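You operate a simulated robot arm through the tools that you are given. There is no shell and no other tool.

You are at the controls of a simulated robot arm. One attempt, no reset.

## Task
Clear the hand press and swap its die for the 36 mm die.
Fine: turn the plate to Load, finished green button in the tray marked Pressed, old die on the die holder, plate back to Press; leave the lever.

It is judged by the outcome, as a careful person would: the job done as asked, and still so three seconds after it is handed in. It fails if anything else is knocked over, pushed out of place, dropped, spilled or broken.

## Robot
A 7-joint arm with a fingered hand, fixed in place. Base frame: the origin is on the floor under the middle of its stand, x ahead of it, y to its left, z up. Units: mm, rad, N and s.
It reaches about 1333 mm from its shoulder. Its first joint turns from -1.204 to 3.002 rad. Payload 5 kg.
The TCP is the grasp point between the finger pads, 32 mm short of the fingertips. In the tool frame z runs along the fingers and y along their closing line. The gripper opens to 160 mm; its body begins 89 mm behind the TCP. The gripper is a hand of 3 fingers: y runs from the thumb to the fingers, the wrist lies at [0, 0, -252] in the tool frame.
Orientation is that of the tool frame in the base frame, as a unit quaternion [w, x, y, z]. With the fingers straight down and closing along the base's y, the tool's x points along the base's -x, its y along +y and its z along -z.

## Interface
- The arm moves only by the tool jog_arm. Its argument "rows" is a list of rows, each a list of 2 entries, a list of its own where there are three numbers: the turn, a rotation vector about the base's x, y, z in rad, then the shift along the base's x, y, z in cm. In form: [[[rx, ry, rz], [tx, ty, tz]], ...]. A call has 1 to 20 rows; each row shifts and turns the commanded pose from where the row before left it. Each row takes 0.2 s and may step no farther than 50 mm and 0.15 rad from the row before; otherwise, the whole call is refused. Where a pose cannot be reached the arm comes as near as it can. A force on the tool above 40 N (or 10 N above the force at the start of the call, whichever is more), or a blocked arm, ends the call early, and 0.2 s more pass. In this call time passes only in rows, and 0.2 s behind the last. It gives the time, the measured TCP pose, the force on the tool (base axes), the opening and the grip force at its end, in the units of the frame above (readings bear some noise), with the torque about the TCP (base axes, N m) and any sound that the robot's microphone picked up.
- Cameras (640 x 400 px; columns grow to the right, rows downward): "scene" is fixed at [217.9, 504.3, 1547.4]; the picture's right is [-0.93, -0.36, 0.00], its down [-0.11, 0.27, -0.96] and it looks along [0.34, -0.89, -0.29] (base axes); focal length 325 px, centre (320, 200). "wrist" rides on the gripper at [65, -4, -116] in the tool frame; the picture's right is [0.06, 1.00, 0.00], its down [-0.87, 0.05, -0.49] and it looks along [-0.49, 0.03, 0.87] (tool axes); focal length 261 px, centre (320, 200). There is no depth. A picture from a camera that has moved, and an enlarged one, comes with that camera's place and axes in the base frame and with its lens. The place of the scene camera against the robot may be out by one fixed shift of up to 18 mm in any direction.
- grab_frame(camera): a new picture of that camera. It takes no simulated time.
- raise_lower(by): slides the trunk up (or, below 0, down) by that many mm; the arm rides with it, the base frame stays. It gives what a move gives, with no picture.
- curl_fingers(finger1, finger2, thumb_bend): sets how far each is bent, from 0 (flat) to 100 (curled in); at 30 the hand is open as for a grip, at 70 the pads meet at the TCP. One left out holds its place. A second passes; each finger stops where it meets its share of the squeeze, and holds until it gets a number again. It is the only way to open and close the hand. It gives what a move gives, with no picture; readings hold the bend of each and the force on the fingers (four entries, about 0 where the hand has none), thumb and palm.
- enlarge(camera, box): a new picture of the part [left, top, right, bottom] of that camera's present view, enlarged. It takes no simulated time.
- finish_job(): hands the job in; it is judged then, once.

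Nothing tells you positions but the pictures and the camera data. Unless the task says otherwise, let go and move clear before handing in.

The tools are called after ">>>" by a JSON object that holds its "name" and its "arguments". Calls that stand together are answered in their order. jog_arm: Moves the arm, as the interface text tells. Its arguments: {"type":"object","properties":{"rows":{"type":"array","items":{"type":"array"}}},"required":["rows"]} The other tools are called the same way: raise_lower (by) moves the trunk up or down; curl_fingers (finger1, finger2, thumb_bend) moves the fingers one by one; grab_frame (camera) takes a picture; enlarge (camera, box) takes an enlarged picture of a part of a camera's view; finish_job () hands the job in.

At the start:

```text
time: 0.0
tool_pos: [465.7, -650.8, 1196.9]
orientation: [0.0, -0.001, 1.0, -0.001]
contact_force: [-0.4, 0.6, 0.0]
torque: [0.02, -0.01, 0.01]
grip_width: 159.7
gripper_force: 0.1
shape: jaw
bend: [30.0, 30.0, 30.0]
finger forces: [0.0, 0.0, 0.1, 0.0, 0.0, 0.0]
trunk travel left (down, up): [-475.0, 465.0]
```

scene: 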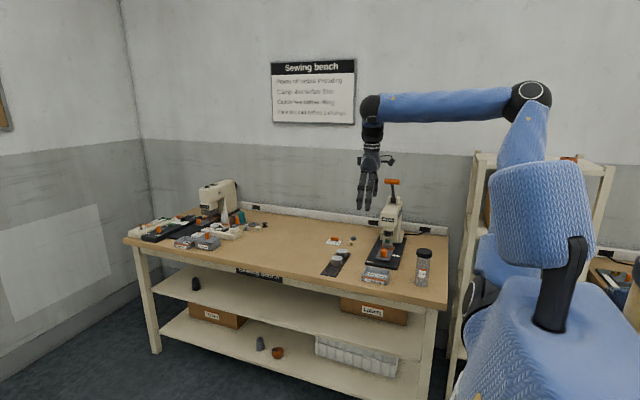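
wrist: 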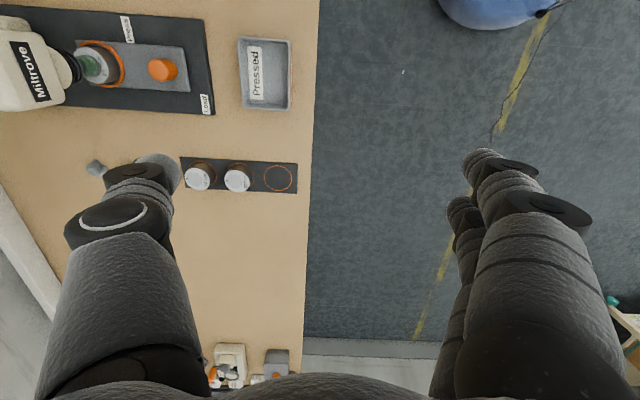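

I see a bench with a hand press (label "Miltrove"), a sliding or turning plate with Press/Load marks, a tray marked Pressed, and a die holder with two dies and one empty ring. I will look closer before moving.

>>> {"name": "enlarge", "arguments": {"camera": "scene", "box": [300, 170, 460, 300]}}

>>> {"name": "enlarge", "arguments": {"camera": "wrist", "box": [0, 0, 320, 200]}}

>>> {"name": "enlarge", "arguments": {"camera": "scene", "box": [265, 55, 365, 130]}}

>>> {"name": "enlarge", "arguments": {"camera": "scene", "box": [120, 170, 260, 260]}}

```text
3.08 times, centred on (380, 235) of scene
camera zoom: at [217.9, 504.3, 1547.4], right [-0.93, -0.36, 0.0], down [-0.11, 0.27, -0.96], along [0.34, -0.89, -0.29], focal length 999 px, centre (135, 92)
```

zoom: 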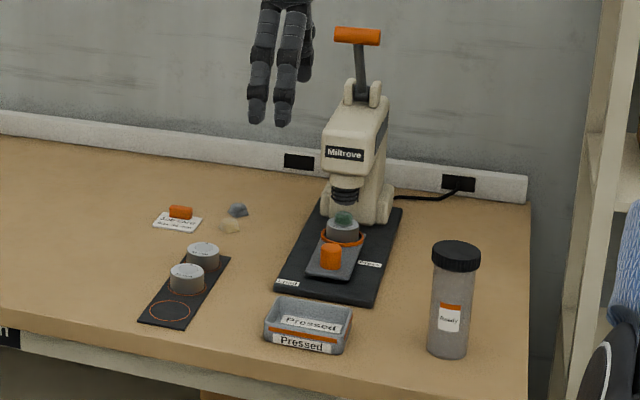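

```text
2.00 times, centred on (160, 100) of wrist
camera zoom: at [400.2, -655.3, 1313.4], right [-0.06, 1.0, 0.0], down [0.87, 0.05, 0.49], along [0.49, 0.03, -0.87], focal length 521 px, centre (640, 400)
```

zoom: 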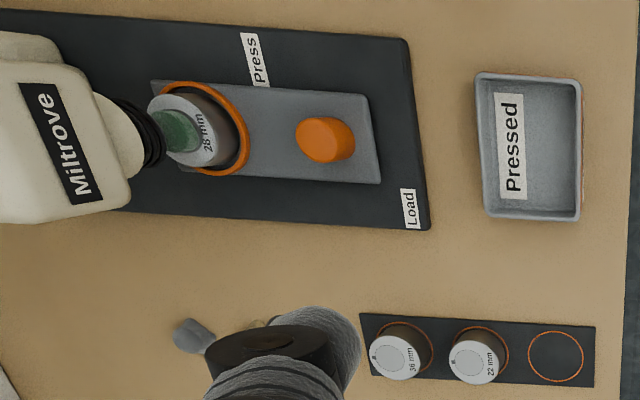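

```text
5.33 times, centred on (315, 92) of scene
camera zoom: at [217.9, 504.3, 1547.4], right [-0.93, -0.36, 0.0], down [-0.11, 0.27, -0.96], along [0.34, -0.89, -0.29], focal length 1731 px, centre (347, 773)
```

zoom: 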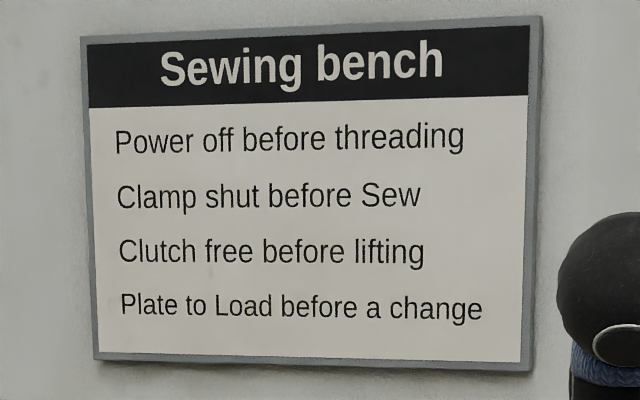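

```text
4.44 times, centred on (190, 215) of scene
camera zoom: at [217.9, 504.3, 1547.4], right [-0.93, -0.36, 0.0], down [-0.11, 0.27, -0.96], along [0.34, -0.89, -0.29], focal length 1442 px, centre (898, 133)
```

zoom: 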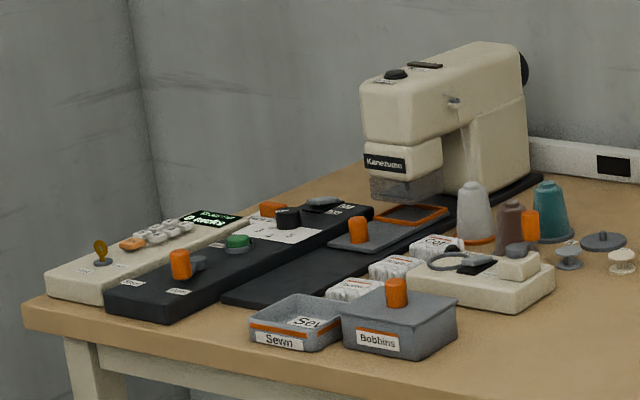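

The bench is to the robot's -y side. By my estimate the press is near (435, -1000), the tray near (435, -745), and the die holder runs along y at x≈630. I'll turn the hand so the wrist camera faces the press and look from there.

>>> {"name": "jog_arm", "arguments": {"rows": [[[0, 0, -0.15], [0, 0, 0]], [[0, 0, -0.15], [0, 0, 0]], [[0, 0, -0.15], [0, 0, 0]], [[0, 0, -0.15], [0, 0, 0]], [[0, 0, -0.15], [0, 0, 0]], [[0, 0, -0.15], [0, 0, 0]], [[0, 0, -0.15], [0, 0, 0]], [[0, 0, -0.15], [0, 0, 0]], [[0, 0, -0.15], [0, 0, 0]], [[0, 0, -0.15], [0, 0, 0]], [[0, 0, -0.0708], [0, 0, 0]]]}}

>>> {"name": "grab_frame", "arguments": {"camera": "wrist"}}

>>> {"name": "grab_frame", "arguments": {"camera": "scene"}}

```text
time: 2.4
tool_pos: [464.8, -650.5, 1197.8]
orientation: [-0.001, 0.707, 0.707, 0.0]
contact_force: [0.6, -0.6, -0.8]
torque: [-0.02, -0.01, 0.02]
grip_width: 159.9
gripper_force: 0.0
shape: jaw
bend: [30.0, 30.0, 30.0]
finger forces: [0.0, 0.1, 0.0, 0.1, 0.1, 0.1]
trunk travel left (down, up): [-475.0, 465.0]
```

```text
taken
camera wrist: at [461.0, -586.0, 1312.7], right [1.0, 0.06, 0.0], down [0.05, -0.87, 0.49], along [0.03, -0.49, -0.87], focal length 261 px, centre (320, 200)
```

wrist: 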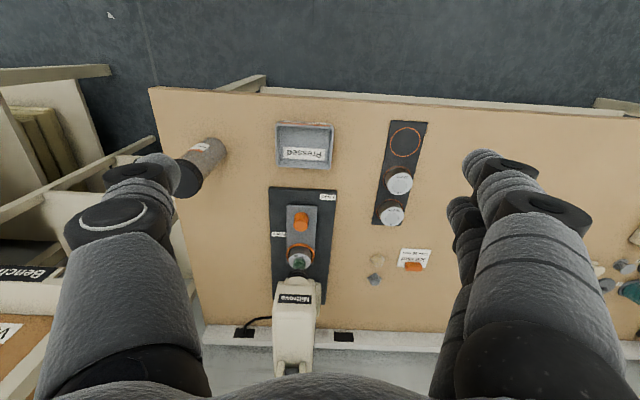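

```text
taken
```

scene: 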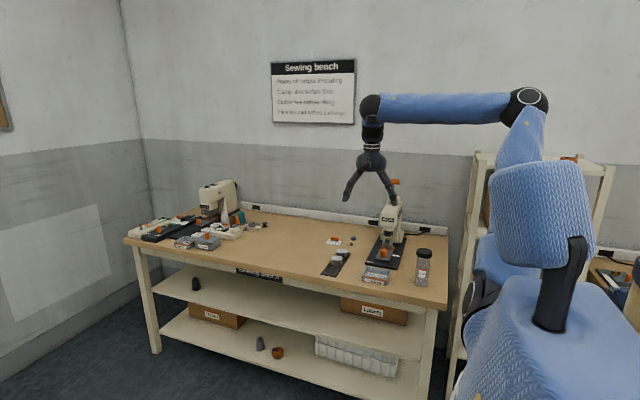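

The wrist camera now shows the whole press bench. I'll zoom in on the plate and the die holder.

>>> {"name": "enlarge", "arguments": {"camera": "wrist", "box": [250, 180, 360, 310]}}

>>> {"name": "enlarge", "arguments": {"camera": "wrist", "box": [360, 110, 450, 290]}}

```text
3.08 times, centred on (305, 245) of wrist
camera zoom: at [461.0, -586.0, 1312.7], right [1.0, 0.06, 0.0], down [0.05, -0.87, 0.49], along [0.03, -0.49, -0.87], focal length 802 px, centre (366, 62)
```

zoom: 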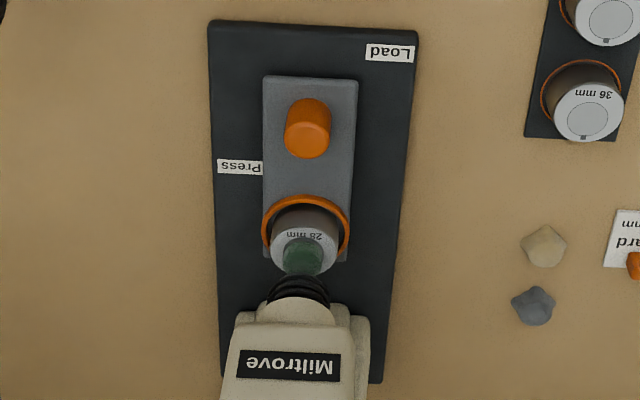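

```text
2.22 times, centred on (405, 200) of wrist
camera zoom: at [461.0, -586.0, 1312.7], right [1.0, 0.06, 0.0], down [0.05, -0.87, 0.49], along [0.03, -0.49, -0.87], focal length 579 px, centre (131, 200)
```

zoom: 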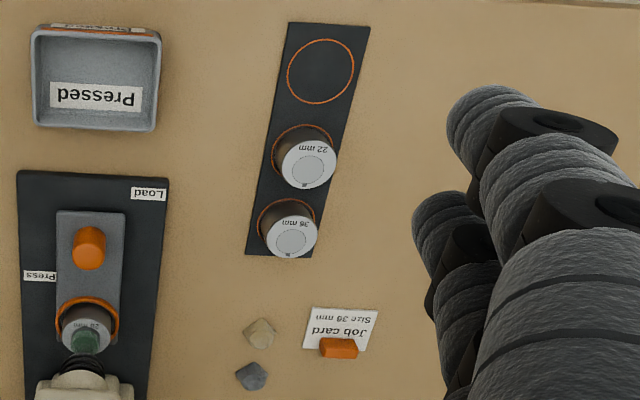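

The job card also says 36 mm, and the 36 mm die sits in the rearmost holder slot. I'll bring the camera lower to find the plate's pivot and the clearances around it.

>>> {"name": "jog_arm", "arguments": {"rows": [[[0, 0, 0], [-0.5, -1.4, -3.9]], [[0, 0, 0], [-0.5, -1.4, -3.9]], [[0, 0, 0], [-0.5, -1.4, -3.9]], [[0, 0, 0], [-0.5, -1.4, -3.9]], [[0, 0, 0], [-0.5, -1.4, -3.9]]]}}

>>> {"name": "grab_frame", "arguments": {"camera": "wrist"}}

>>> {"name": "enlarge", "arguments": {"camera": "wrist", "box": [220, 160, 420, 360]}}

```text
time: 3.6
tool_pos: [440.8, -722.5, 1001.4]
orientation: [0.0, 0.706, 0.708, 0.0]
contact_force: [0.1, -0.8, -0.9]
torque: [0.0, 0.04, 0.01]
grip_width: 160.1
gripper_force: 0.1
shape: jaw
bend: [30.0, 30.0, 30.0]
finger forces: [0.0, 0.0, 0.0, 0.0, 0.0, 0.0]
trunk travel left (down, up): [-475.0, 465.0]
```

```text
taken
camera wrist: at [436.2, -657.4, 1117.1], right [1.0, 0.06, 0.0], down [0.06, -0.87, 0.49], along [0.03, -0.49, -0.87], focal length 261 px, centre (320, 200)
```

wrist: 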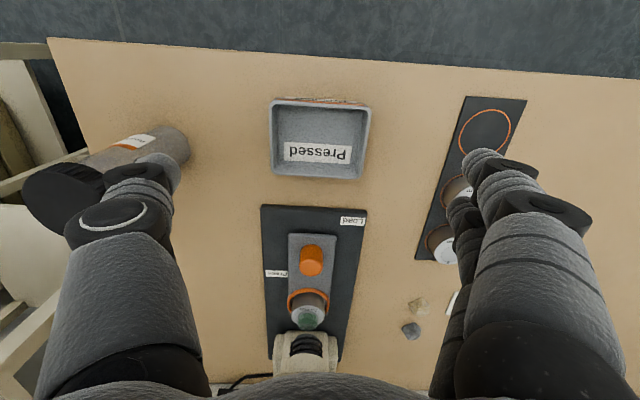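

```text
2.00 times, centred on (320, 260) of wrist
camera zoom: at [436.2, -657.4, 1117.1], right [1.0, 0.06, 0.0], down [0.06, -0.87, 0.49], along [0.03, -0.49, -0.87], focal length 521 px, centre (320, 80)
```

zoom: 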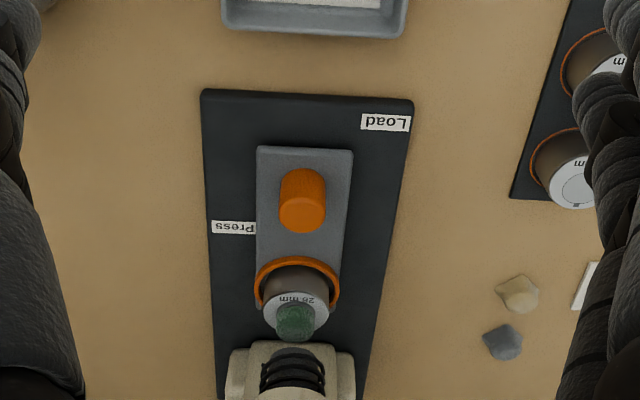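

The knob and nest sit on one grey plate, but I can't see its pivot yet. I'll zoom in further from both cameras.

>>> {"name": "enlarge", "arguments": {"camera": "scene", "box": [360, 215, 410, 275]}}

>>> {"name": "enlarge", "arguments": {"camera": "wrist", "box": [280, 225, 350, 345]}}

```text
6.67 times, centred on (385, 245) of scene
camera zoom: at [217.9, 504.3, 1547.4], right [-0.93, -0.36, 0.0], down [-0.11, 0.27, -0.96], along [0.34, -0.89, -0.29], focal length 2164 px, centre (-113, -100)
```

zoom: 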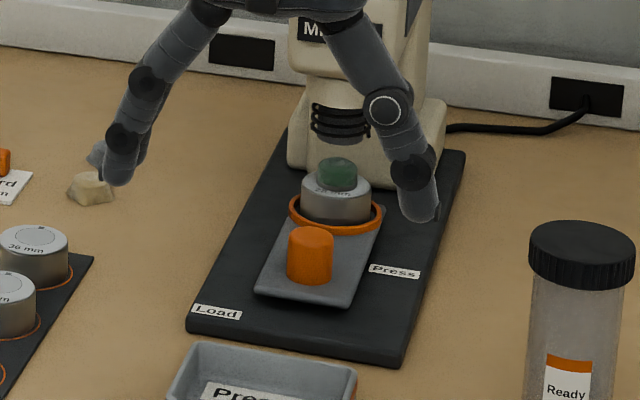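

```text
3.33 times, centred on (315, 285) of wrist
camera zoom: at [436.2, -657.4, 1117.1], right [1.0, 0.06, 0.0], down [0.06, -0.87, 0.49], along [0.03, -0.49, -0.87], focal length 869 px, centre (337, -83)
```

zoom: 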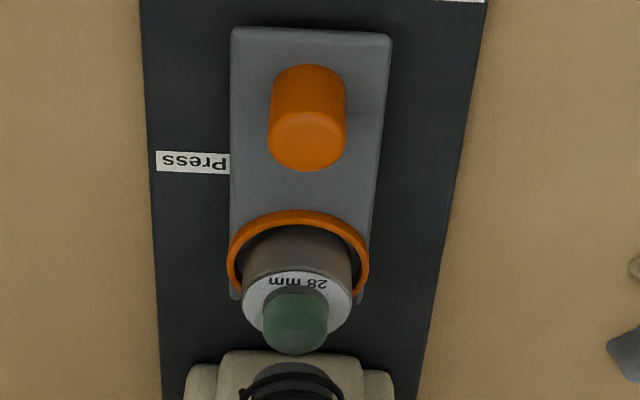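

By my estimate the plate's centre is near (439, -952), with the knob at (439, -903), the nest at (440, -997) and the base top at z≈825. I'll tilt the hand so the camera looks nearly level at the press, to judge the ram and head clearances.

>>> {"name": "jog_arm", "arguments": {"rows": [[[-0.14, 0, 0], [0, 0.4, 0]], [[-0.14, 0, 0], [0, 0.4, 0]], [[-0.14, 0, 0], [0, 0.4, 0]], [[-0.14, 0, 0], [0, 0.4, 0]], [[-0.14, 0, 0], [0, 0.4, 0]]]}}

>>> {"name": "grab_frame", "arguments": {"camera": "wrist"}}

>>> {"name": "enlarge", "arguments": {"camera": "wrist", "box": [240, 120, 400, 280]}}

>>> {"name": "grab_frame", "arguments": {"camera": "scene"}}

```text
time: 4.8
tool_pos: [440.8, -700.4, 1003.7]
orientation: [0.243, 0.664, 0.664, -0.244]
contact_force: [0.1, 0.9, 0.0]
torque: [0.0, 0.05, -0.01]
grip_width: 159.6
gripper_force: 0.0
shape: jaw
bend: [30.0, 30.0, 30.0]
finger forces: [0.0, 0.0, 0.1, 0.0, 0.1, 0.0]
trunk travel left (down, up): [-475.0, 465.0]
```

```text
taken
camera wrist: at [435.8, -576.3, 1049.4], right [1.0, 0.05, -0.04], down [0.06, -0.35, 0.94], along [0.03, -0.94, -0.35], focal length 261 px, centre (320, 200)
```

wrist: 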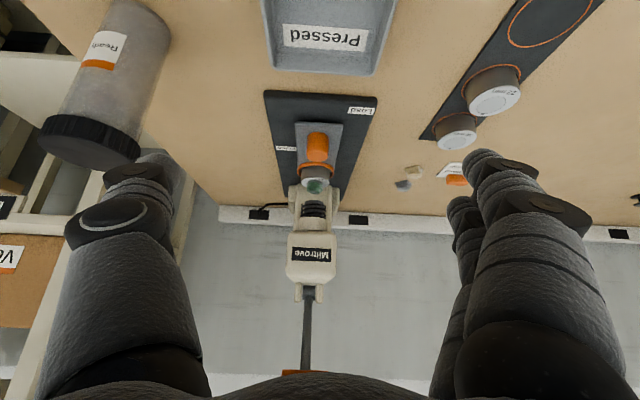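

```text
2.50 times, centred on (320, 200) of wrist
camera zoom: at [435.8, -576.3, 1049.4], right [1.0, 0.05, -0.04], down [0.06, -0.35, 0.94], along [0.03, -0.94, -0.35], focal length 652 px, centre (320, 200)
```

zoom: 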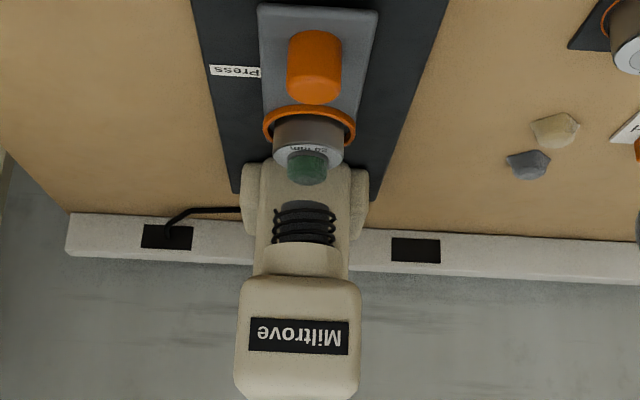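

```text
taken
```

scene: 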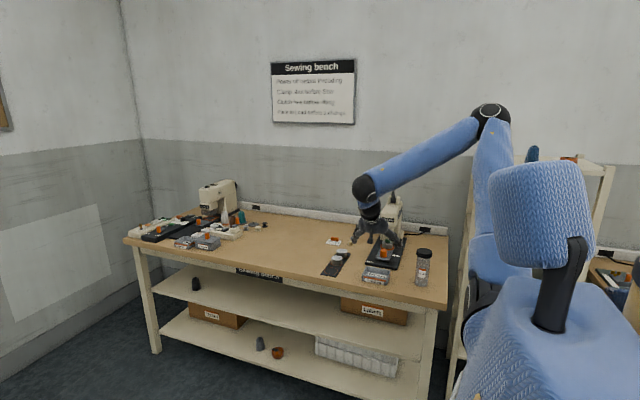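

The ram clears the button by about 12 mm, the head's front face is near y≈-975, and the lever handle stands well back. I'll narrow the hand and reduce the tilt while still high, to see how the fingers sit.

>>> {"name": "curl_fingers", "arguments": {"finger1": 55, "finger2": 55, "thumb_bend": 55}}

>>> {"name": "grab_frame", "arguments": {"camera": "wrist"}}

>>> {"name": "enlarge", "arguments": {"camera": "scene", "box": [330, 170, 430, 260]}}

```text
time: 5.8
tool_pos: [439.9, -700.8, 1002.3]
orientation: [0.243, 0.663, 0.665, -0.242]
contact_force: [0.2, -0.1, -0.8]
torque: [0.0, 0.0, 0.02]
grip_width: 67.9
gripper_force: 0.0
shape: fingers
bend: [55.0, 55.0, 55.0]
finger forces: [0.0, 0.0, 0.0, 0.0, 0.0, 0.0]
trunk travel left (down, up): [-475.0, 465.0]
```

```text
taken
camera wrist: at [435.5, -577.2, 1049.2], right [1.0, 0.05, -0.04], down [0.06, -0.35, 0.94], along [0.03, -0.94, -0.35], focal length 261 px, centre (320, 200)
```

wrist: 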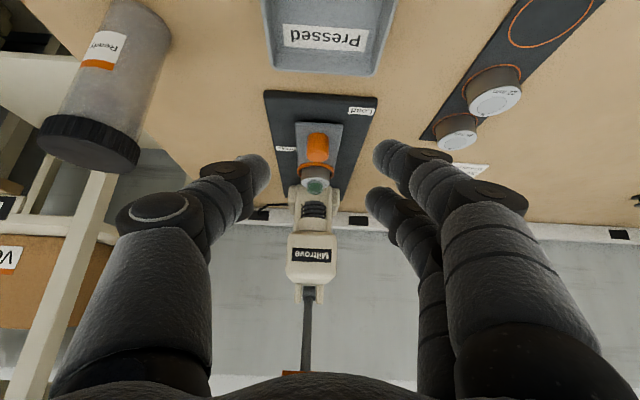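

```text
4.44 times, centred on (380, 215) of scene
camera zoom: at [217.9, 504.3, 1547.4], right [-0.93, -0.36, 0.0], down [-0.11, 0.27, -0.96], along [0.34, -0.89, -0.29], focal length 1442 px, centre (53, 133)
```

zoom: 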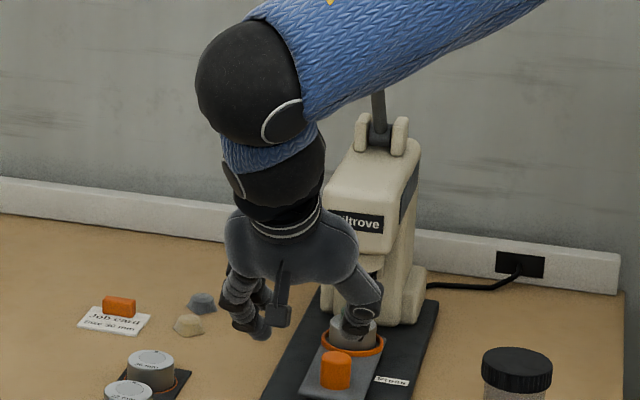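

Each fingertip is about 25 mm across, with two fingers about 34 mm apart facing the thumb. I'll move over the knob, tilted slightly away from the press head, and stop about 100 mm above it.

>>> {"name": "jog_arm", "arguments": {"rows": [[[0.1, 0, 0], [0, -3.9, 0]], [[0.1, 0, 0], [0, -3.9, 0]], [[0.1, 0, 0], [0, -3.9, 0]], [[0.1, 0, 0], [0, -3.9, -1.0]], [[0, 0, 0], [0, -3.9, -3.0]]]}}

>>> {"name": "grab_frame", "arguments": {"camera": "wrist"}}

>>> {"name": "enlarge", "arguments": {"camera": "scene", "box": [330, 170, 430, 260]}}

```text
time: 7.0
tool_pos: [443.4, -896.6, 958.8]
orientation: [0.104, 0.698, 0.7, -0.104]
contact_force: [-0.4, -0.8, -0.7]
torque: [0.0, 0.02, 0.0]
grip_width: 67.6
gripper_force: 0.1
shape: fingers
bend: [55.0, 55.0, 55.0]
finger forces: [0.0, 0.0, 0.0, 0.0, 0.0, 0.1]
trunk travel left (down, up): [-475.0, 465.0]
```

```text
taken
camera wrist: at [438.3, -801.3, 1050.6], right [1.0, 0.06, -0.02], down [0.06, -0.69, 0.72], along [0.03, -0.72, -0.69], focal length 261 px, centre (320, 200)
```

wrist: 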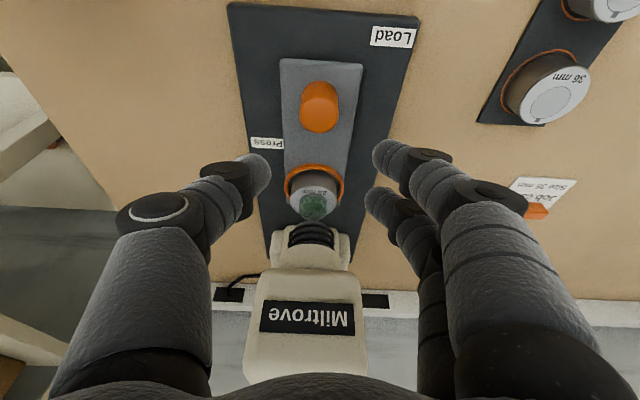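

```text
4.44 times, centred on (380, 215) of scene
camera zoom: at [217.9, 504.3, 1547.4], right [-0.93, -0.36, 0.0], down [-0.11, 0.27, -0.96], along [0.34, -0.89, -0.29], focal length 1442 px, centre (53, 133)
```

zoom: 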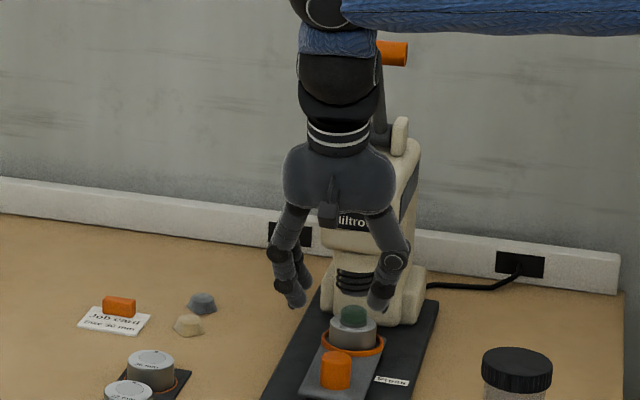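

The hand is centred over the knob, about 3 mm to the +x side. I'll lower it so the fingertips straddle the knob just above the plate.

>>> {"name": "jog_arm", "arguments": {"rows": [[[0, 0, 0], [-0.3, 0, -2.5]], [[0, 0, 0], [0, 0, -2.5]], [[0, 0, 0], [0, 0, -1.8]], [[0, 0, 0], [0, 0, -1.2]]]}}

>>> {"name": "grab_frame", "arguments": {"camera": "wrist"}}

>>> {"name": "enlarge", "arguments": {"camera": "scene", "box": [350, 190, 420, 270]}}

```text
time: 8.0
tool_pos: [438.9, -896.9, 882.0]
orientation: [0.105, 0.699, 0.7, -0.105]
contact_force: [0.5, 0.6, -0.4]
torque: [0.04, 0.01, 0.0]
grip_width: 67.4
gripper_force: 0.0
shape: fingers
bend: [55.0, 55.0, 55.0]
finger forces: [0.1, 0.1, 0.0, 0.1, 0.1, 0.1]
trunk travel left (down, up): [-475.0, 465.0]
```

```text
taken
camera wrist: at [434.7, -800.4, 973.0], right [1.0, 0.06, -0.02], down [0.06, -0.69, 0.73], along [0.03, -0.73, -0.69], focal length 261 px, centre (320, 200)
```

wrist: 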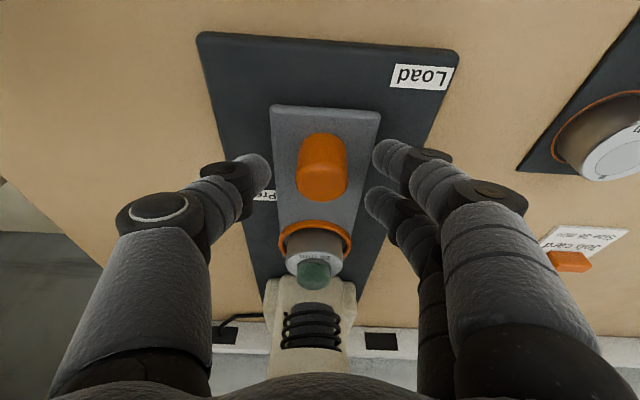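

```text
5.00 times, centred on (385, 230) of scene
camera zoom: at [217.9, 504.3, 1547.4], right [-0.93, -0.36, 0.0], down [-0.11, 0.27, -0.96], along [0.34, -0.89, -0.29], focal length 1623 px, centre (-5, 50)
```

zoom: 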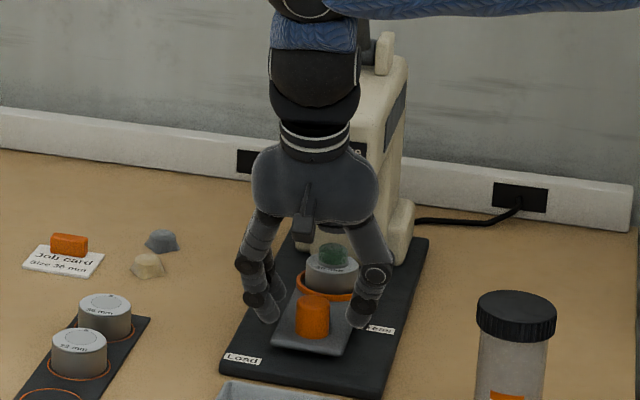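

The fingers straddle the knob with no contact. I'll drop a few millimetres and close to a loose cage around it.

>>> {"name": "jog_arm", "arguments": {"rows": [[[0, 0, 0], [0.1, 0.2, -0.3]]]}}

>>> {"name": "curl_fingers", "arguments": {"finger1": 62, "finger2": 62, "thumb_bend": 62}}

>>> {"name": "grab_frame", "arguments": {"camera": "wrist"}}

```text
time: 8.4
tool_pos: [440.5, -893.7, 878.1]
orientation: [0.106, 0.698, 0.701, -0.104]
contact_force: [0.4, -0.6, 0.0]
torque: [-0.03, 0.01, 0.0]
grip_width: 67.8
gripper_force: 0.0
shape: fingers
bend: [55.0, 55.0, 55.0]
finger forces: [0.0, 0.0, 0.0, 0.0, 0.0, 0.1]
trunk travel left (down, up): [-475.0, 465.0]
```

```text
time: 9.4
tool_pos: [440.3, -894.4, 880.8]
orientation: [0.106, 0.699, 0.699, -0.106]
contact_force: [-0.7, 0.6, -0.3]
torque: [0.01, 0.02, -0.04]
grip_width: 40.7
gripper_force: 0.2
shape: fingers
bend: [62.0, 62.0, 62.0]
finger forces: [0.0, 0.0, 0.0, 0.0, 0.1, 0.1]
trunk travel left (down, up): [-475.0, 465.0]
```

```text
taken
camera wrist: at [435.4, -798.5, 970.1], right [1.0, 0.06, -0.02], down [0.06, -0.69, 0.73], along [0.03, -0.73, -0.69], focal length 261 px, centre (320, 200)
```

wrist: 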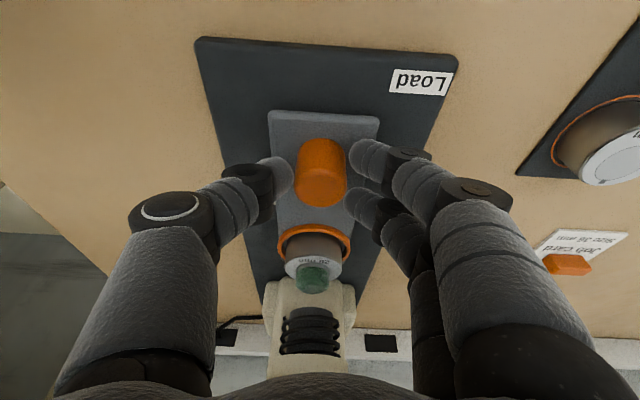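

The knob is caged with about 5 mm of play on each side. I'll test gently which way the plate turns by pushing the knob 20 mm toward +x, the Load label side.

>>> {"name": "jog_arm", "arguments": {"rows": [[[0, 0, 0], [0.5, 0, 0]], [[0, 0, 0], [0.5, 0, 0]], [[0, 0, 0], [0.5, 0, 0]], [[0, 0, 0], [0.5, 0, 0]]]}}

>>> {"name": "grab_frame", "arguments": {"camera": "wrist"}}

```text
time: 10.4
tool_pos: [457.9, -893.5, 880.0]
orientation: [0.105, 0.7, 0.699, -0.106]
contact_force: [-14.2, 1.4, 7.3]
torque: [-0.03, 0.6, -0.18]
grip_width: 53.9
gripper_force: 6.8
shape: fingers
bend: [62.0, 62.0, 59.0]
finger forces: [0.0, 0.0, 0.0, 0.0, 13.9, 0.0]
trunk travel left (down, up): [-475.0, 465.0]
```

```text
taken
camera wrist: at [452.5, -797.7, 971.4], right [1.0, 0.06, -0.02], down [0.06, -0.68, 0.73], along [0.03, -0.73, -0.69], focal length 261 px, centre (320, 200)
```

wrist: 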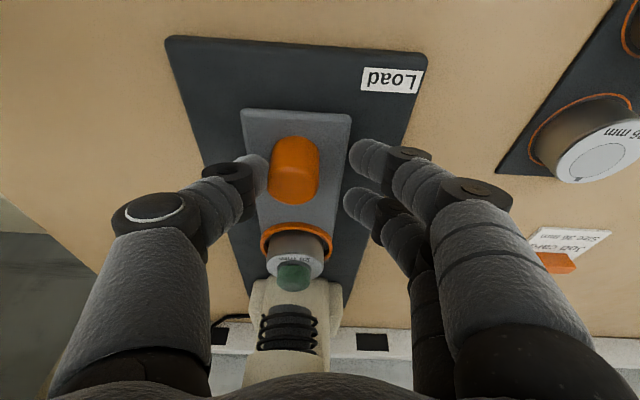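

The knob did not move toward +x; it took 14 N and the thumb gave way. I'll go back and try -x.

>>> {"name": "jog_arm", "arguments": {"rows": [[[0, 0, 0], [-0.6, 0, 0]], [[0, 0, 0], [-0.7, 0, 0]], [[0, 0, 0], [-0.7, 0, 0]]]}}

>>> {"name": "jog_arm", "arguments": {"rows": [[[0, 0, 0], [-0.5, 0, 0]], [[0, 0, 0], [-0.5, 0, 0]], [[0, 0, 0], [-0.5, 0, 0]], [[0, 0, 0], [-0.5, 0, 0]]]}}

>>> {"name": "grab_frame", "arguments": {"camera": "wrist"}}

```text
time: 11.2
tool_pos: [438.3, -893.3, 881.2]
orientation: [0.107, 0.698, 0.7, -0.105]
contact_force: [1.1, 0.1, -0.1]
torque: [0.01, -0.03, -0.03]
grip_width: 40.6
gripper_force: 0.1
shape: fingers
bend: [62.0, 62.0, 62.0]
finger forces: [0.0, 0.0, 0.0, 0.1, 0.0, 0.0]
trunk travel left (down, up): [-475.0, 465.0]
```

```text
time: 12.2
tool_pos: [419.4, -891.9, 881.6]
orientation: [0.107, 0.698, 0.7, -0.105]
contact_force: [16.4, -0.9, 7.0]
torque: [-0.06, -0.66, 0.18]
grip_width: 50.3
gripper_force: 7.8
shape: fingers
bend: [58.0, 56.0, 62.0]
finger forces: [5.9, 10.2, 0.0, 0.0, 0.1, 0.0]
trunk travel left (down, up): [-475.0, 465.0]
```

```text
taken
camera wrist: at [415.0, -797.1, 972.2], right [1.0, 0.06, -0.02], down [0.05, -0.68, 0.73], along [0.03, -0.73, -0.69], focal length 261 px, centre (320, 200)
```

wrist: 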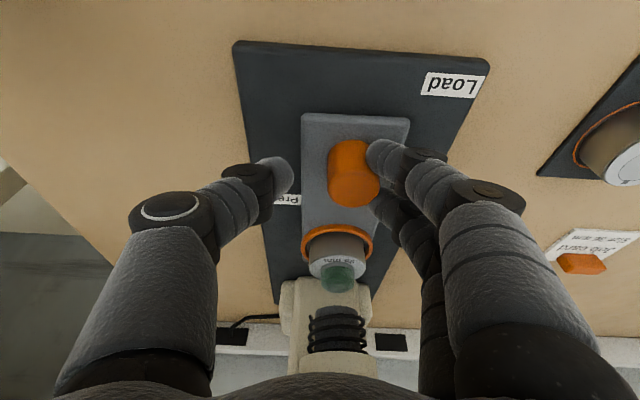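

Both directions are blocked, so the pivot must be right under the knob. The labels fit this, since both lie about (±52, ±52) from it. The plate should swing about the knob, nest going from -y toward +x. I'll re-centre, grip the knob and test a small twist.

>>> {"name": "jog_arm", "arguments": {"rows": [[[0, 0, 0], [0.6, 0, 0]], [[0, 0, 0], [0.7, -0.1, 0]], [[0, 0, 0], [0.7, -0.1, -0.2]]]}}

>>> {"name": "curl_fingers", "arguments": {"finger1": 72, "finger2": 72, "thumb_bend": 72}}

>>> {"name": "grab_frame", "arguments": {"camera": "wrist"}}

```text
time: 13.0
tool_pos: [437.9, -895.5, 875.9]
orientation: [0.104, 0.699, 0.7, -0.106]
contact_force: [0.4, -0.6, -0.1]
torque: [0.0, 0.0, 0.03]
grip_width: 40.4
gripper_force: 0.0
shape: fingers
bend: [62.0, 62.0, 62.0]
finger forces: [0.0, 0.0, 0.0, 0.1, 0.0, 0.0]
trunk travel left (down, up): [-475.0, 465.0]
```

```text
time: 14.0
tool_pos: [438.5, -894.8, 876.9]
orientation: [0.104, 0.699, 0.7, -0.105]
contact_force: [-1.4, -0.5, -9.0]
torque: [0.1, 0.1, -0.02]
grip_width: 28.7
gripper_force: 15.0
shape: fingers
bend: [68.0, 66.0, 67.0]
finger forces: [5.8, 8.5, 0.1, 0.0, 14.8, 0.0]
trunk travel left (down, up): [-475.0, 465.0]
```

```text
taken
camera wrist: at [434.3, -799.8, 967.7], right [1.0, 0.06, -0.02], down [0.06, -0.69, 0.73], along [0.03, -0.72, -0.69], focal length 261 px, centre (320, 200)
```

wrist: 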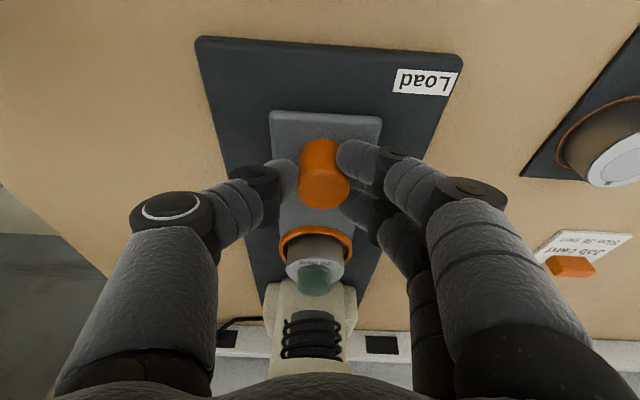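

The knob is held at about 15 N. I'll try a small counter-clockwise twist, seen from above.

>>> {"name": "jog_arm", "arguments": {"rows": [[[0, 0, 0.1], [-0.09, 0, 0]], [[0, 0, 0.1], [-0.09, -0.01, 0]], [[0, 0, 0.1], [-0.09, -0.02, 0]]]}}

>>> {"name": "grab_frame", "arguments": {"camera": "wrist"}}

>>> {"name": "enlarge", "arguments": {"camera": "scene", "box": [350, 190, 420, 270]}}

```text
time: 14.8
tool_pos: [436.3, -895.9, 876.1]
orientation: [0.119, 0.586, 0.797, -0.089]
contact_force: [-1.0, -5.4, -7.7]
torque: [-0.05, 0.15, 0.01]
grip_width: 28.4
gripper_force: 14.5
shape: fingers
bend: [69.0, 66.0, 67.0]
finger forces: [5.4, 8.8, 0.1, 0.1, 14.6, 0.1]
trunk travel left (down, up): [-475.0, 465.0]
```

```text
taken
camera wrist: at [403.2, -806.0, 967.8], right [0.93, 0.35, -0.02], down [0.26, -0.64, 0.73], along [0.24, -0.68, -0.69], focal length 261 px, centre (320, 200)
```

wrist: 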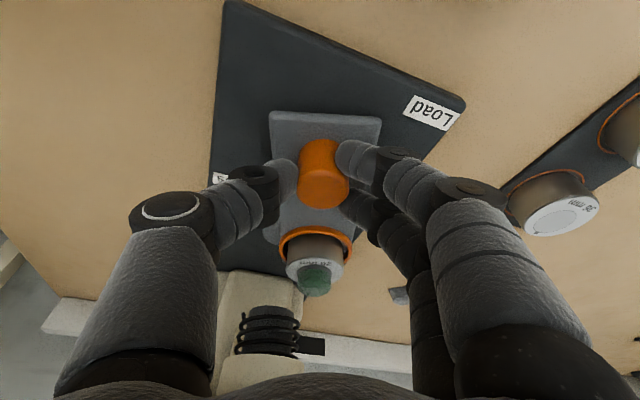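

```text
5.00 times, centred on (385, 230) of scene
camera zoom: at [217.9, 504.3, 1547.4], right [-0.93, -0.36, 0.0], down [-0.11, 0.27, -0.96], along [0.34, -0.89, -0.29], focal length 1623 px, centre (-5, 50)
```

zoom: 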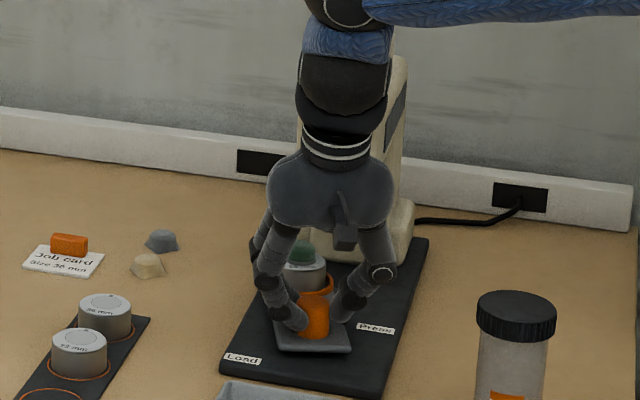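

The plate turns with the knob. I'll carry on in small steps, then re-grip before the thumb gets near the press head.

>>> {"name": "jog_arm", "arguments": {"rows": [[[0, 0, 0.1], [-0.085, -0.03, 0]], [[0, 0, 0.1], [-0.08, -0.04, 0]], [[0, 0, 0.1], [-0.077, -0.047, 0]], [[0, 0, 0.1], [-0.072, -0.055, 0]]]}}

>>> {"name": "grab_frame", "arguments": {"camera": "wrist"}}

>>> {"name": "enlarge", "arguments": {"camera": "scene", "box": [350, 190, 420, 270]}}

```text
time: 15.8
tool_pos: [432.9, -898.6, 877.4]
orientation: [0.135, 0.415, 0.898, -0.062]
contact_force: [0.9, -5.5, -11.9]
torque: [-0.04, 0.06, 0.0]
grip_width: 28.4
gripper_force: 14.3
shape: fingers
bend: [69.0, 66.0, 67.0]
finger forces: [5.5, 8.7, 0.0, 0.0, 14.1, 0.1]
trunk travel left (down, up): [-475.0, 465.0]
```

```text
taken
camera wrist: at [367.2, -828.0, 968.1], right [0.72, 0.69, -0.02], down [0.49, -0.49, 0.73], along [0.49, -0.53, -0.69], focal length 261 px, centre (320, 200)
```

wrist: 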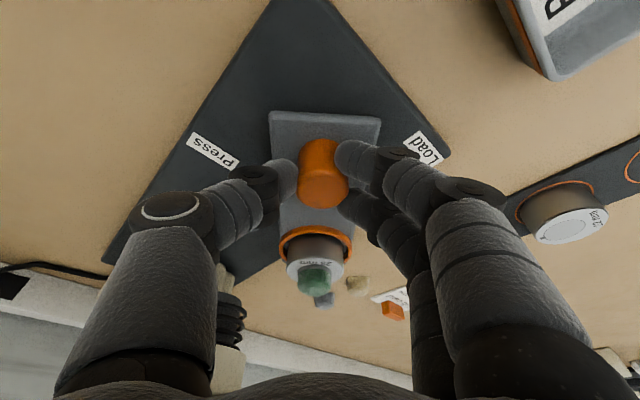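

```text
5.00 times, centred on (385, 230) of scene
camera zoom: at [217.9, 504.3, 1547.4], right [-0.93, -0.36, 0.0], down [-0.11, 0.27, -0.96], along [0.34, -0.89, -0.29], focal length 1623 px, centre (-5, 50)
```

zoom: 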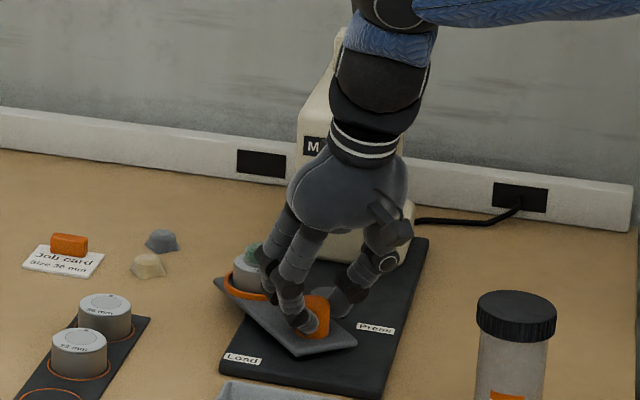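

The plate has turned about 0.72 rad and the die and button are riding safely. I'll open to a loose cage, swing the hand back and re-grip for the rest.

>>> {"name": "curl_fingers", "arguments": {"finger1": 59, "finger2": 59, "thumb_bend": 59}}

>>> {"name": "jog_arm", "arguments": {"rows": [[[0, 0, -0.1], [0.072, 0.055, 0]], [[0, 0, -0.1], [0.077, 0.047, 0]], [[0, 0, -0.1], [0.08, 0.04, 0]], [[0, 0, -0.1], [0.085, 0.03, 0]], [[0, 0, -0.1], [0.09, 0.02, 0]], [[0, 0, -0.1], [0.09, 0.01, 0]], [[0, 0, -0.1], [0.09, 0, 0]]]}}

>>> {"name": "grab_frame", "arguments": {"camera": "wrist"}}

```text
time: 16.8
tool_pos: [432.8, -897.3, 879.3]
orientation: [0.136, 0.416, 0.897, -0.063]
contact_force: [-0.9, 0.5, -0.1]
torque: [-0.03, 0.0, 0.03]
grip_width: 50.7
gripper_force: 0.1
shape: fingers
bend: [59.0, 59.0, 59.0]
finger forces: [0.0, 0.0, 0.1, 0.0, 0.1, 0.0]
trunk travel left (down, up): [-475.0, 465.0]
```

```text
time: 18.4
tool_pos: [438.6, -895.2, 878.8]
orientation: [0.106, 0.699, 0.699, -0.106]
contact_force: [0.3, 0.1, 0.6]
torque: [0.0, -0.01, 0.0]
grip_width: 50.6
gripper_force: 0.0
shape: fingers
bend: [59.0, 59.0, 59.0]
finger forces: [0.0, 0.0, 0.0, 0.0, 0.1, 0.0]
trunk travel left (down, up): [-475.0, 465.0]
```

```text
taken
camera wrist: at [434.9, -799.5, 968.9], right [1.0, 0.06, -0.02], down [0.05, -0.69, 0.73], along [0.03, -0.73, -0.69], focal length 261 px, centre (320, 200)
```

wrist: 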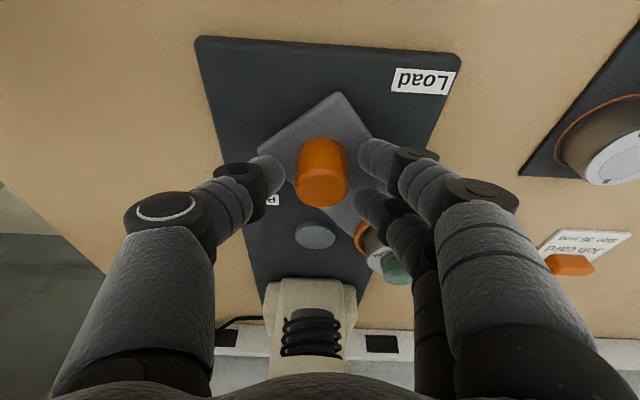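

The plate stayed put, and a round anvil is now visible where the nest was. I'll grip again and turn further.

>>> {"name": "curl_fingers", "arguments": {"finger1": 72, "finger2": 72, "thumb_bend": 72}}

>>> {"name": "jog_arm", "arguments": {"rows": [[[0, 0, 0.1], [-0.09, 0, 0]], [[0, 0, 0.1], [-0.09, -0.01, 0]], [[0, 0, 0.1], [-0.09, -0.02, 0]], [[0, 0, 0.1], [-0.085, -0.03, 0]], [[0, 0, 0.1], [-0.08, -0.04, 0]], [[0, 0, 0.1], [-0.077, -0.047, 0]]]}}

>>> {"name": "grab_frame", "arguments": {"camera": "wrist"}}

>>> {"name": "enlarge", "arguments": {"camera": "scene", "box": [350, 190, 420, 270]}}

```text
time: 19.4
tool_pos: [440.1, -894.5, 877.7]
orientation: [0.104, 0.699, 0.699, -0.105]
contact_force: [0.3, -0.4, -5.9]
torque: [0.06, 0.06, -0.03]
grip_width: 28.3
gripper_force: 15.4
shape: fingers
bend: [69.0, 66.0, 67.0]
finger forces: [6.0, 9.2, 0.0, 0.0, 15.0, 0.0]
trunk travel left (down, up): [-475.0, 465.0]
```

```text
time: 20.8
tool_pos: [432.8, -896.5, 878.0]
orientation: [0.132, 0.459, 0.876, -0.07]
contact_force: [0.9, -1.6, -2.7]
torque: [-0.05, 0.05, -0.03]
grip_width: 28.2
gripper_force: 14.9
shape: fingers
bend: [69.0, 67.0, 67.0]
finger forces: [6.3, 9.4, 0.0, 0.0, 15.0, 0.0]
trunk travel left (down, up): [-475.0, 465.0]
```

```text
taken
camera wrist: at [375.7, -821.0, 968.4], right [0.79, 0.61, -0.02], down [0.43, -0.53, 0.73], along [0.44, -0.58, -0.69], focal length 261 px, centre (320, 200)
```

wrist: 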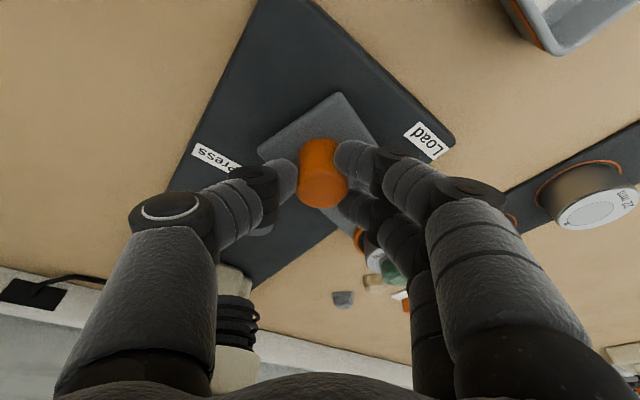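

```text
5.00 times, centred on (385, 230) of scene
camera zoom: at [217.9, 504.3, 1547.4], right [-0.93, -0.36, 0.0], down [-0.11, 0.27, -0.96], along [0.34, -0.89, -0.29], focal length 1623 px, centre (-5, 50)
```

zoom: 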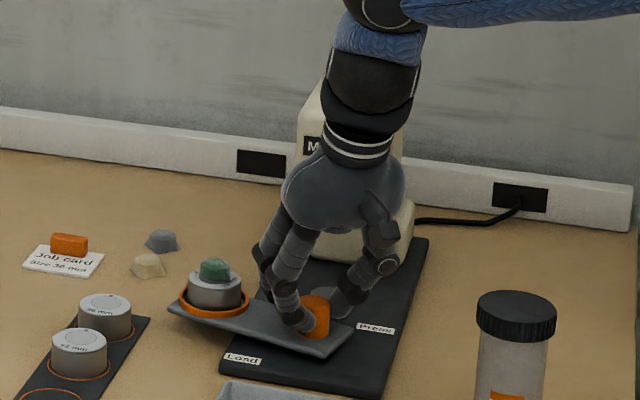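

The plate is at about 1.3 rad and still moving freely. I'll continue toward the Load stop.

>>> {"name": "jog_arm", "arguments": {"rows": [[[0, 0, 0.08], [-0.057, -0.044, 0]], [[0, 0, 0.08], [-0.054, -0.048, 0]], [[0, 0, 0.08], [-0.05, -0.052, 0]]]}}

>>> {"name": "grab_frame", "arguments": {"camera": "wrist"}}

>>> {"name": "enlarge", "arguments": {"camera": "scene", "box": [350, 190, 420, 270]}}

```text
time: 21.6
tool_pos: [432.2, -897.8, 875.9]
orientation: [0.14, 0.352, 0.924, -0.053]
contact_force: [2.9, -7.2, 0.6]
torque: [-0.24, 0.03, 0.04]
grip_width: 28.1
gripper_force: 15.0
shape: fingers
bend: [70.0, 67.0, 67.0]
finger forces: [4.8, 9.4, 0.1, 0.0, 16.1, 0.0]
trunk travel left (down, up): [-475.0, 465.0]
```

```text
taken
camera wrist: at [357.5, -838.1, 968.2], right [0.62, 0.78, -0.02], down [0.55, -0.42, 0.73], along [0.56, -0.46, -0.69], focal length 261 px, centre (320, 200)
```

wrist: 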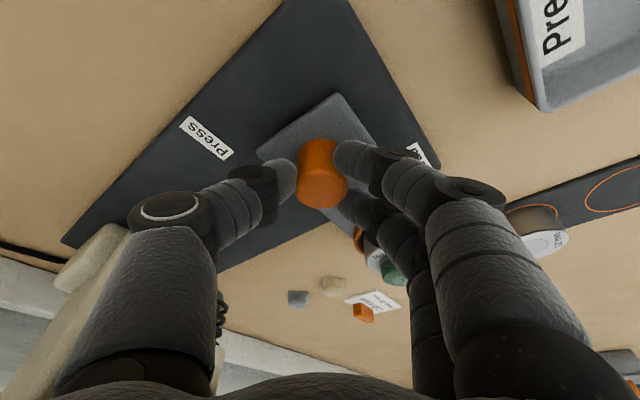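

```text
5.00 times, centred on (385, 230) of scene
camera zoom: at [217.9, 504.3, 1547.4], right [-0.93, -0.36, 0.0], down [-0.11, 0.27, -0.96], along [0.34, -0.89, -0.29], focal length 1623 px, centre (-5, 50)
```

zoom: 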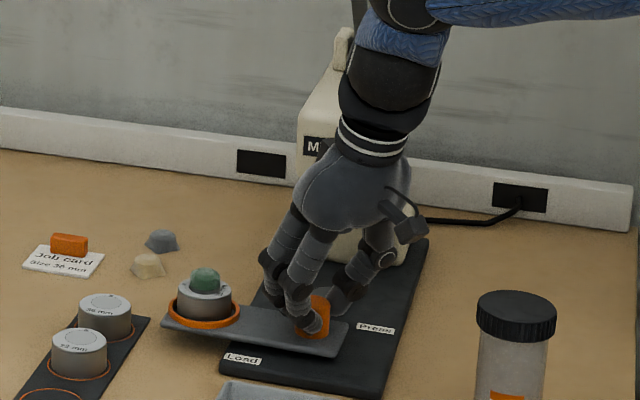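

The plate now points almost along +x. I'll add a little more turn to see whether it has reached its stop.

>>> {"name": "jog_arm", "arguments": {"rows": [[[0, 0, 0.07], [-0.04, -0.048, 0]], [[0, 0, 0.07], [-0.037, -0.05, 0]]]}}

>>> {"name": "grab_frame", "arguments": {"camera": "wrist"}}

>>> {"name": "enlarge", "arguments": {"camera": "scene", "box": [350, 190, 420, 270]}}

```text
time: 22.2
tool_pos: [431.1, -899.7, 877.3]
orientation: [0.142, 0.288, 0.946, -0.043]
contact_force: [1.4, -5.1, -1.9]
torque: [-0.11, 0.05, -0.45]
grip_width: 27.6
gripper_force: 18.0
shape: fingers
bend: [70.0, 67.0, 67.0]
finger forces: [4.5, 14.1, 0.0, 0.1, 18.2, 0.0]
trunk travel left (down, up): [-475.0, 465.0]
```

```text
taken
camera wrist: at [348.4, -850.1, 968.3], right [0.51, 0.86, -0.02], down [0.6, -0.34, 0.73], along [0.62, -0.38, -0.69], focal length 261 px, centre (320, 200)
```

wrist: 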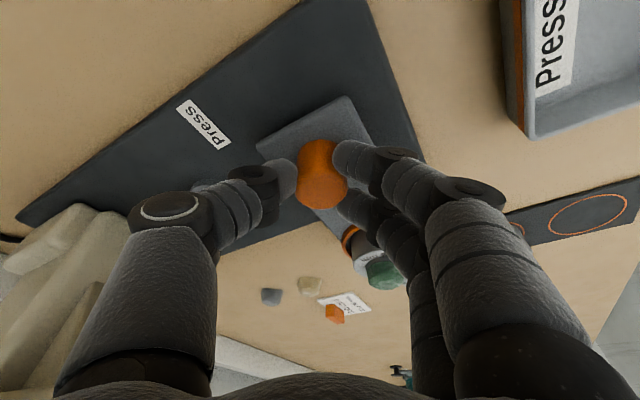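

```text
5.00 times, centred on (385, 230) of scene
camera zoom: at [217.9, 504.3, 1547.4], right [-0.93, -0.36, 0.0], down [-0.11, 0.27, -0.96], along [0.34, -0.89, -0.29], focal length 1623 px, centre (-5, 50)
```

zoom: 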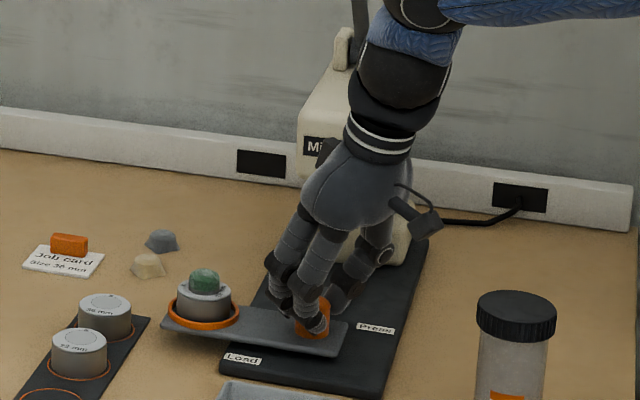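

The torque rose to -0.45 N·m while the plate stayed still, so it is at the Load stop. I'll let go and lift clear.

>>> {"name": "curl_fingers", "arguments": {"finger1": 58, "finger2": 58, "thumb_bend": 58}}

>>> {"name": "jog_arm", "arguments": {"rows": [[[0, 0, 0], [0, 0, 1.5]], [[0, 0, 0], [0, 0, 2.5]], [[0, 0, -0.14], [0, 0.5, 3]], [[0, 0, -0.14], [0, 1, 3]], [[0, 0, -0.14], [0, 1, 2]], [[0, 0, -0.14], [0, 1, 1]], [[0, 0, -0.14], [0, 1, 0]], [[0, 0, -0.14], [0, 1, 0]]]}}

>>> {"name": "grab_frame", "arguments": {"camera": "wrist"}}

>>> {"name": "enlarge", "arguments": {"camera": "scene", "box": [330, 190, 420, 280]}}

```text
time: 23.2
tool_pos: [431.2, -899.2, 878.3]
orientation: [0.142, 0.287, 0.946, -0.044]
contact_force: [0.0, -0.3, 0.3]
torque: [-0.01, 0.0, 0.01]
grip_width: 58.3
gripper_force: 0.0
shape: fingers
bend: [57.0, 57.0, 57.0]
finger forces: [0.1, 0.0, 0.1, 0.0, 0.0, 0.0]
trunk travel left (down, up): [-475.0, 465.0]
```

```text
time: 25.0
tool_pos: [431.1, -843.7, 1007.5]
orientation: [0.113, 0.648, 0.747, -0.098]
contact_force: [-1.0, -0.9, -0.1]
torque: [0.04, 0.0, 0.0]
grip_width: 58.6
gripper_force: 0.1
shape: fingers
bend: [57.0, 57.0, 57.0]
finger forces: [0.0, 0.1, 0.0, 0.0, 0.0, 0.0]
trunk travel left (down, up): [-475.0, 465.0]
```

```text
taken
camera wrist: at [413.4, -749.2, 1098.9], right [0.98, 0.2, -0.02], down [0.15, -0.67, 0.73], along [0.13, -0.71, -0.69], focal length 261 px, centre (320, 200)
```

wrist: 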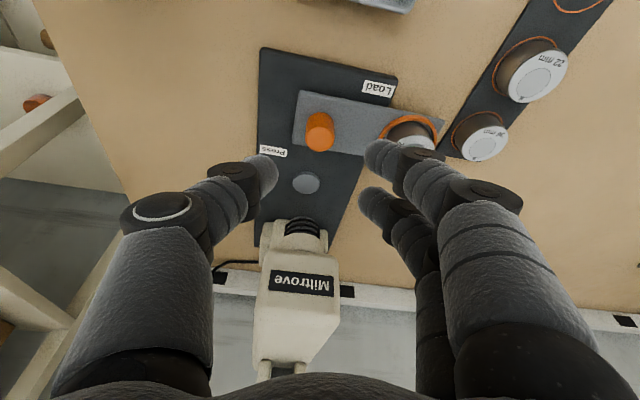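

```text
4.44 times, centred on (375, 235) of scene
camera zoom: at [217.9, 504.3, 1547.4], right [-0.93, -0.36, 0.0], down [-0.11, 0.27, -0.96], along [0.34, -0.89, -0.29], focal length 1442 px, centre (76, 44)
```

zoom: 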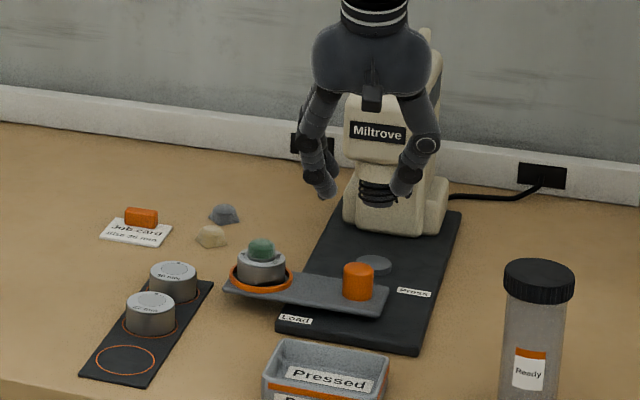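

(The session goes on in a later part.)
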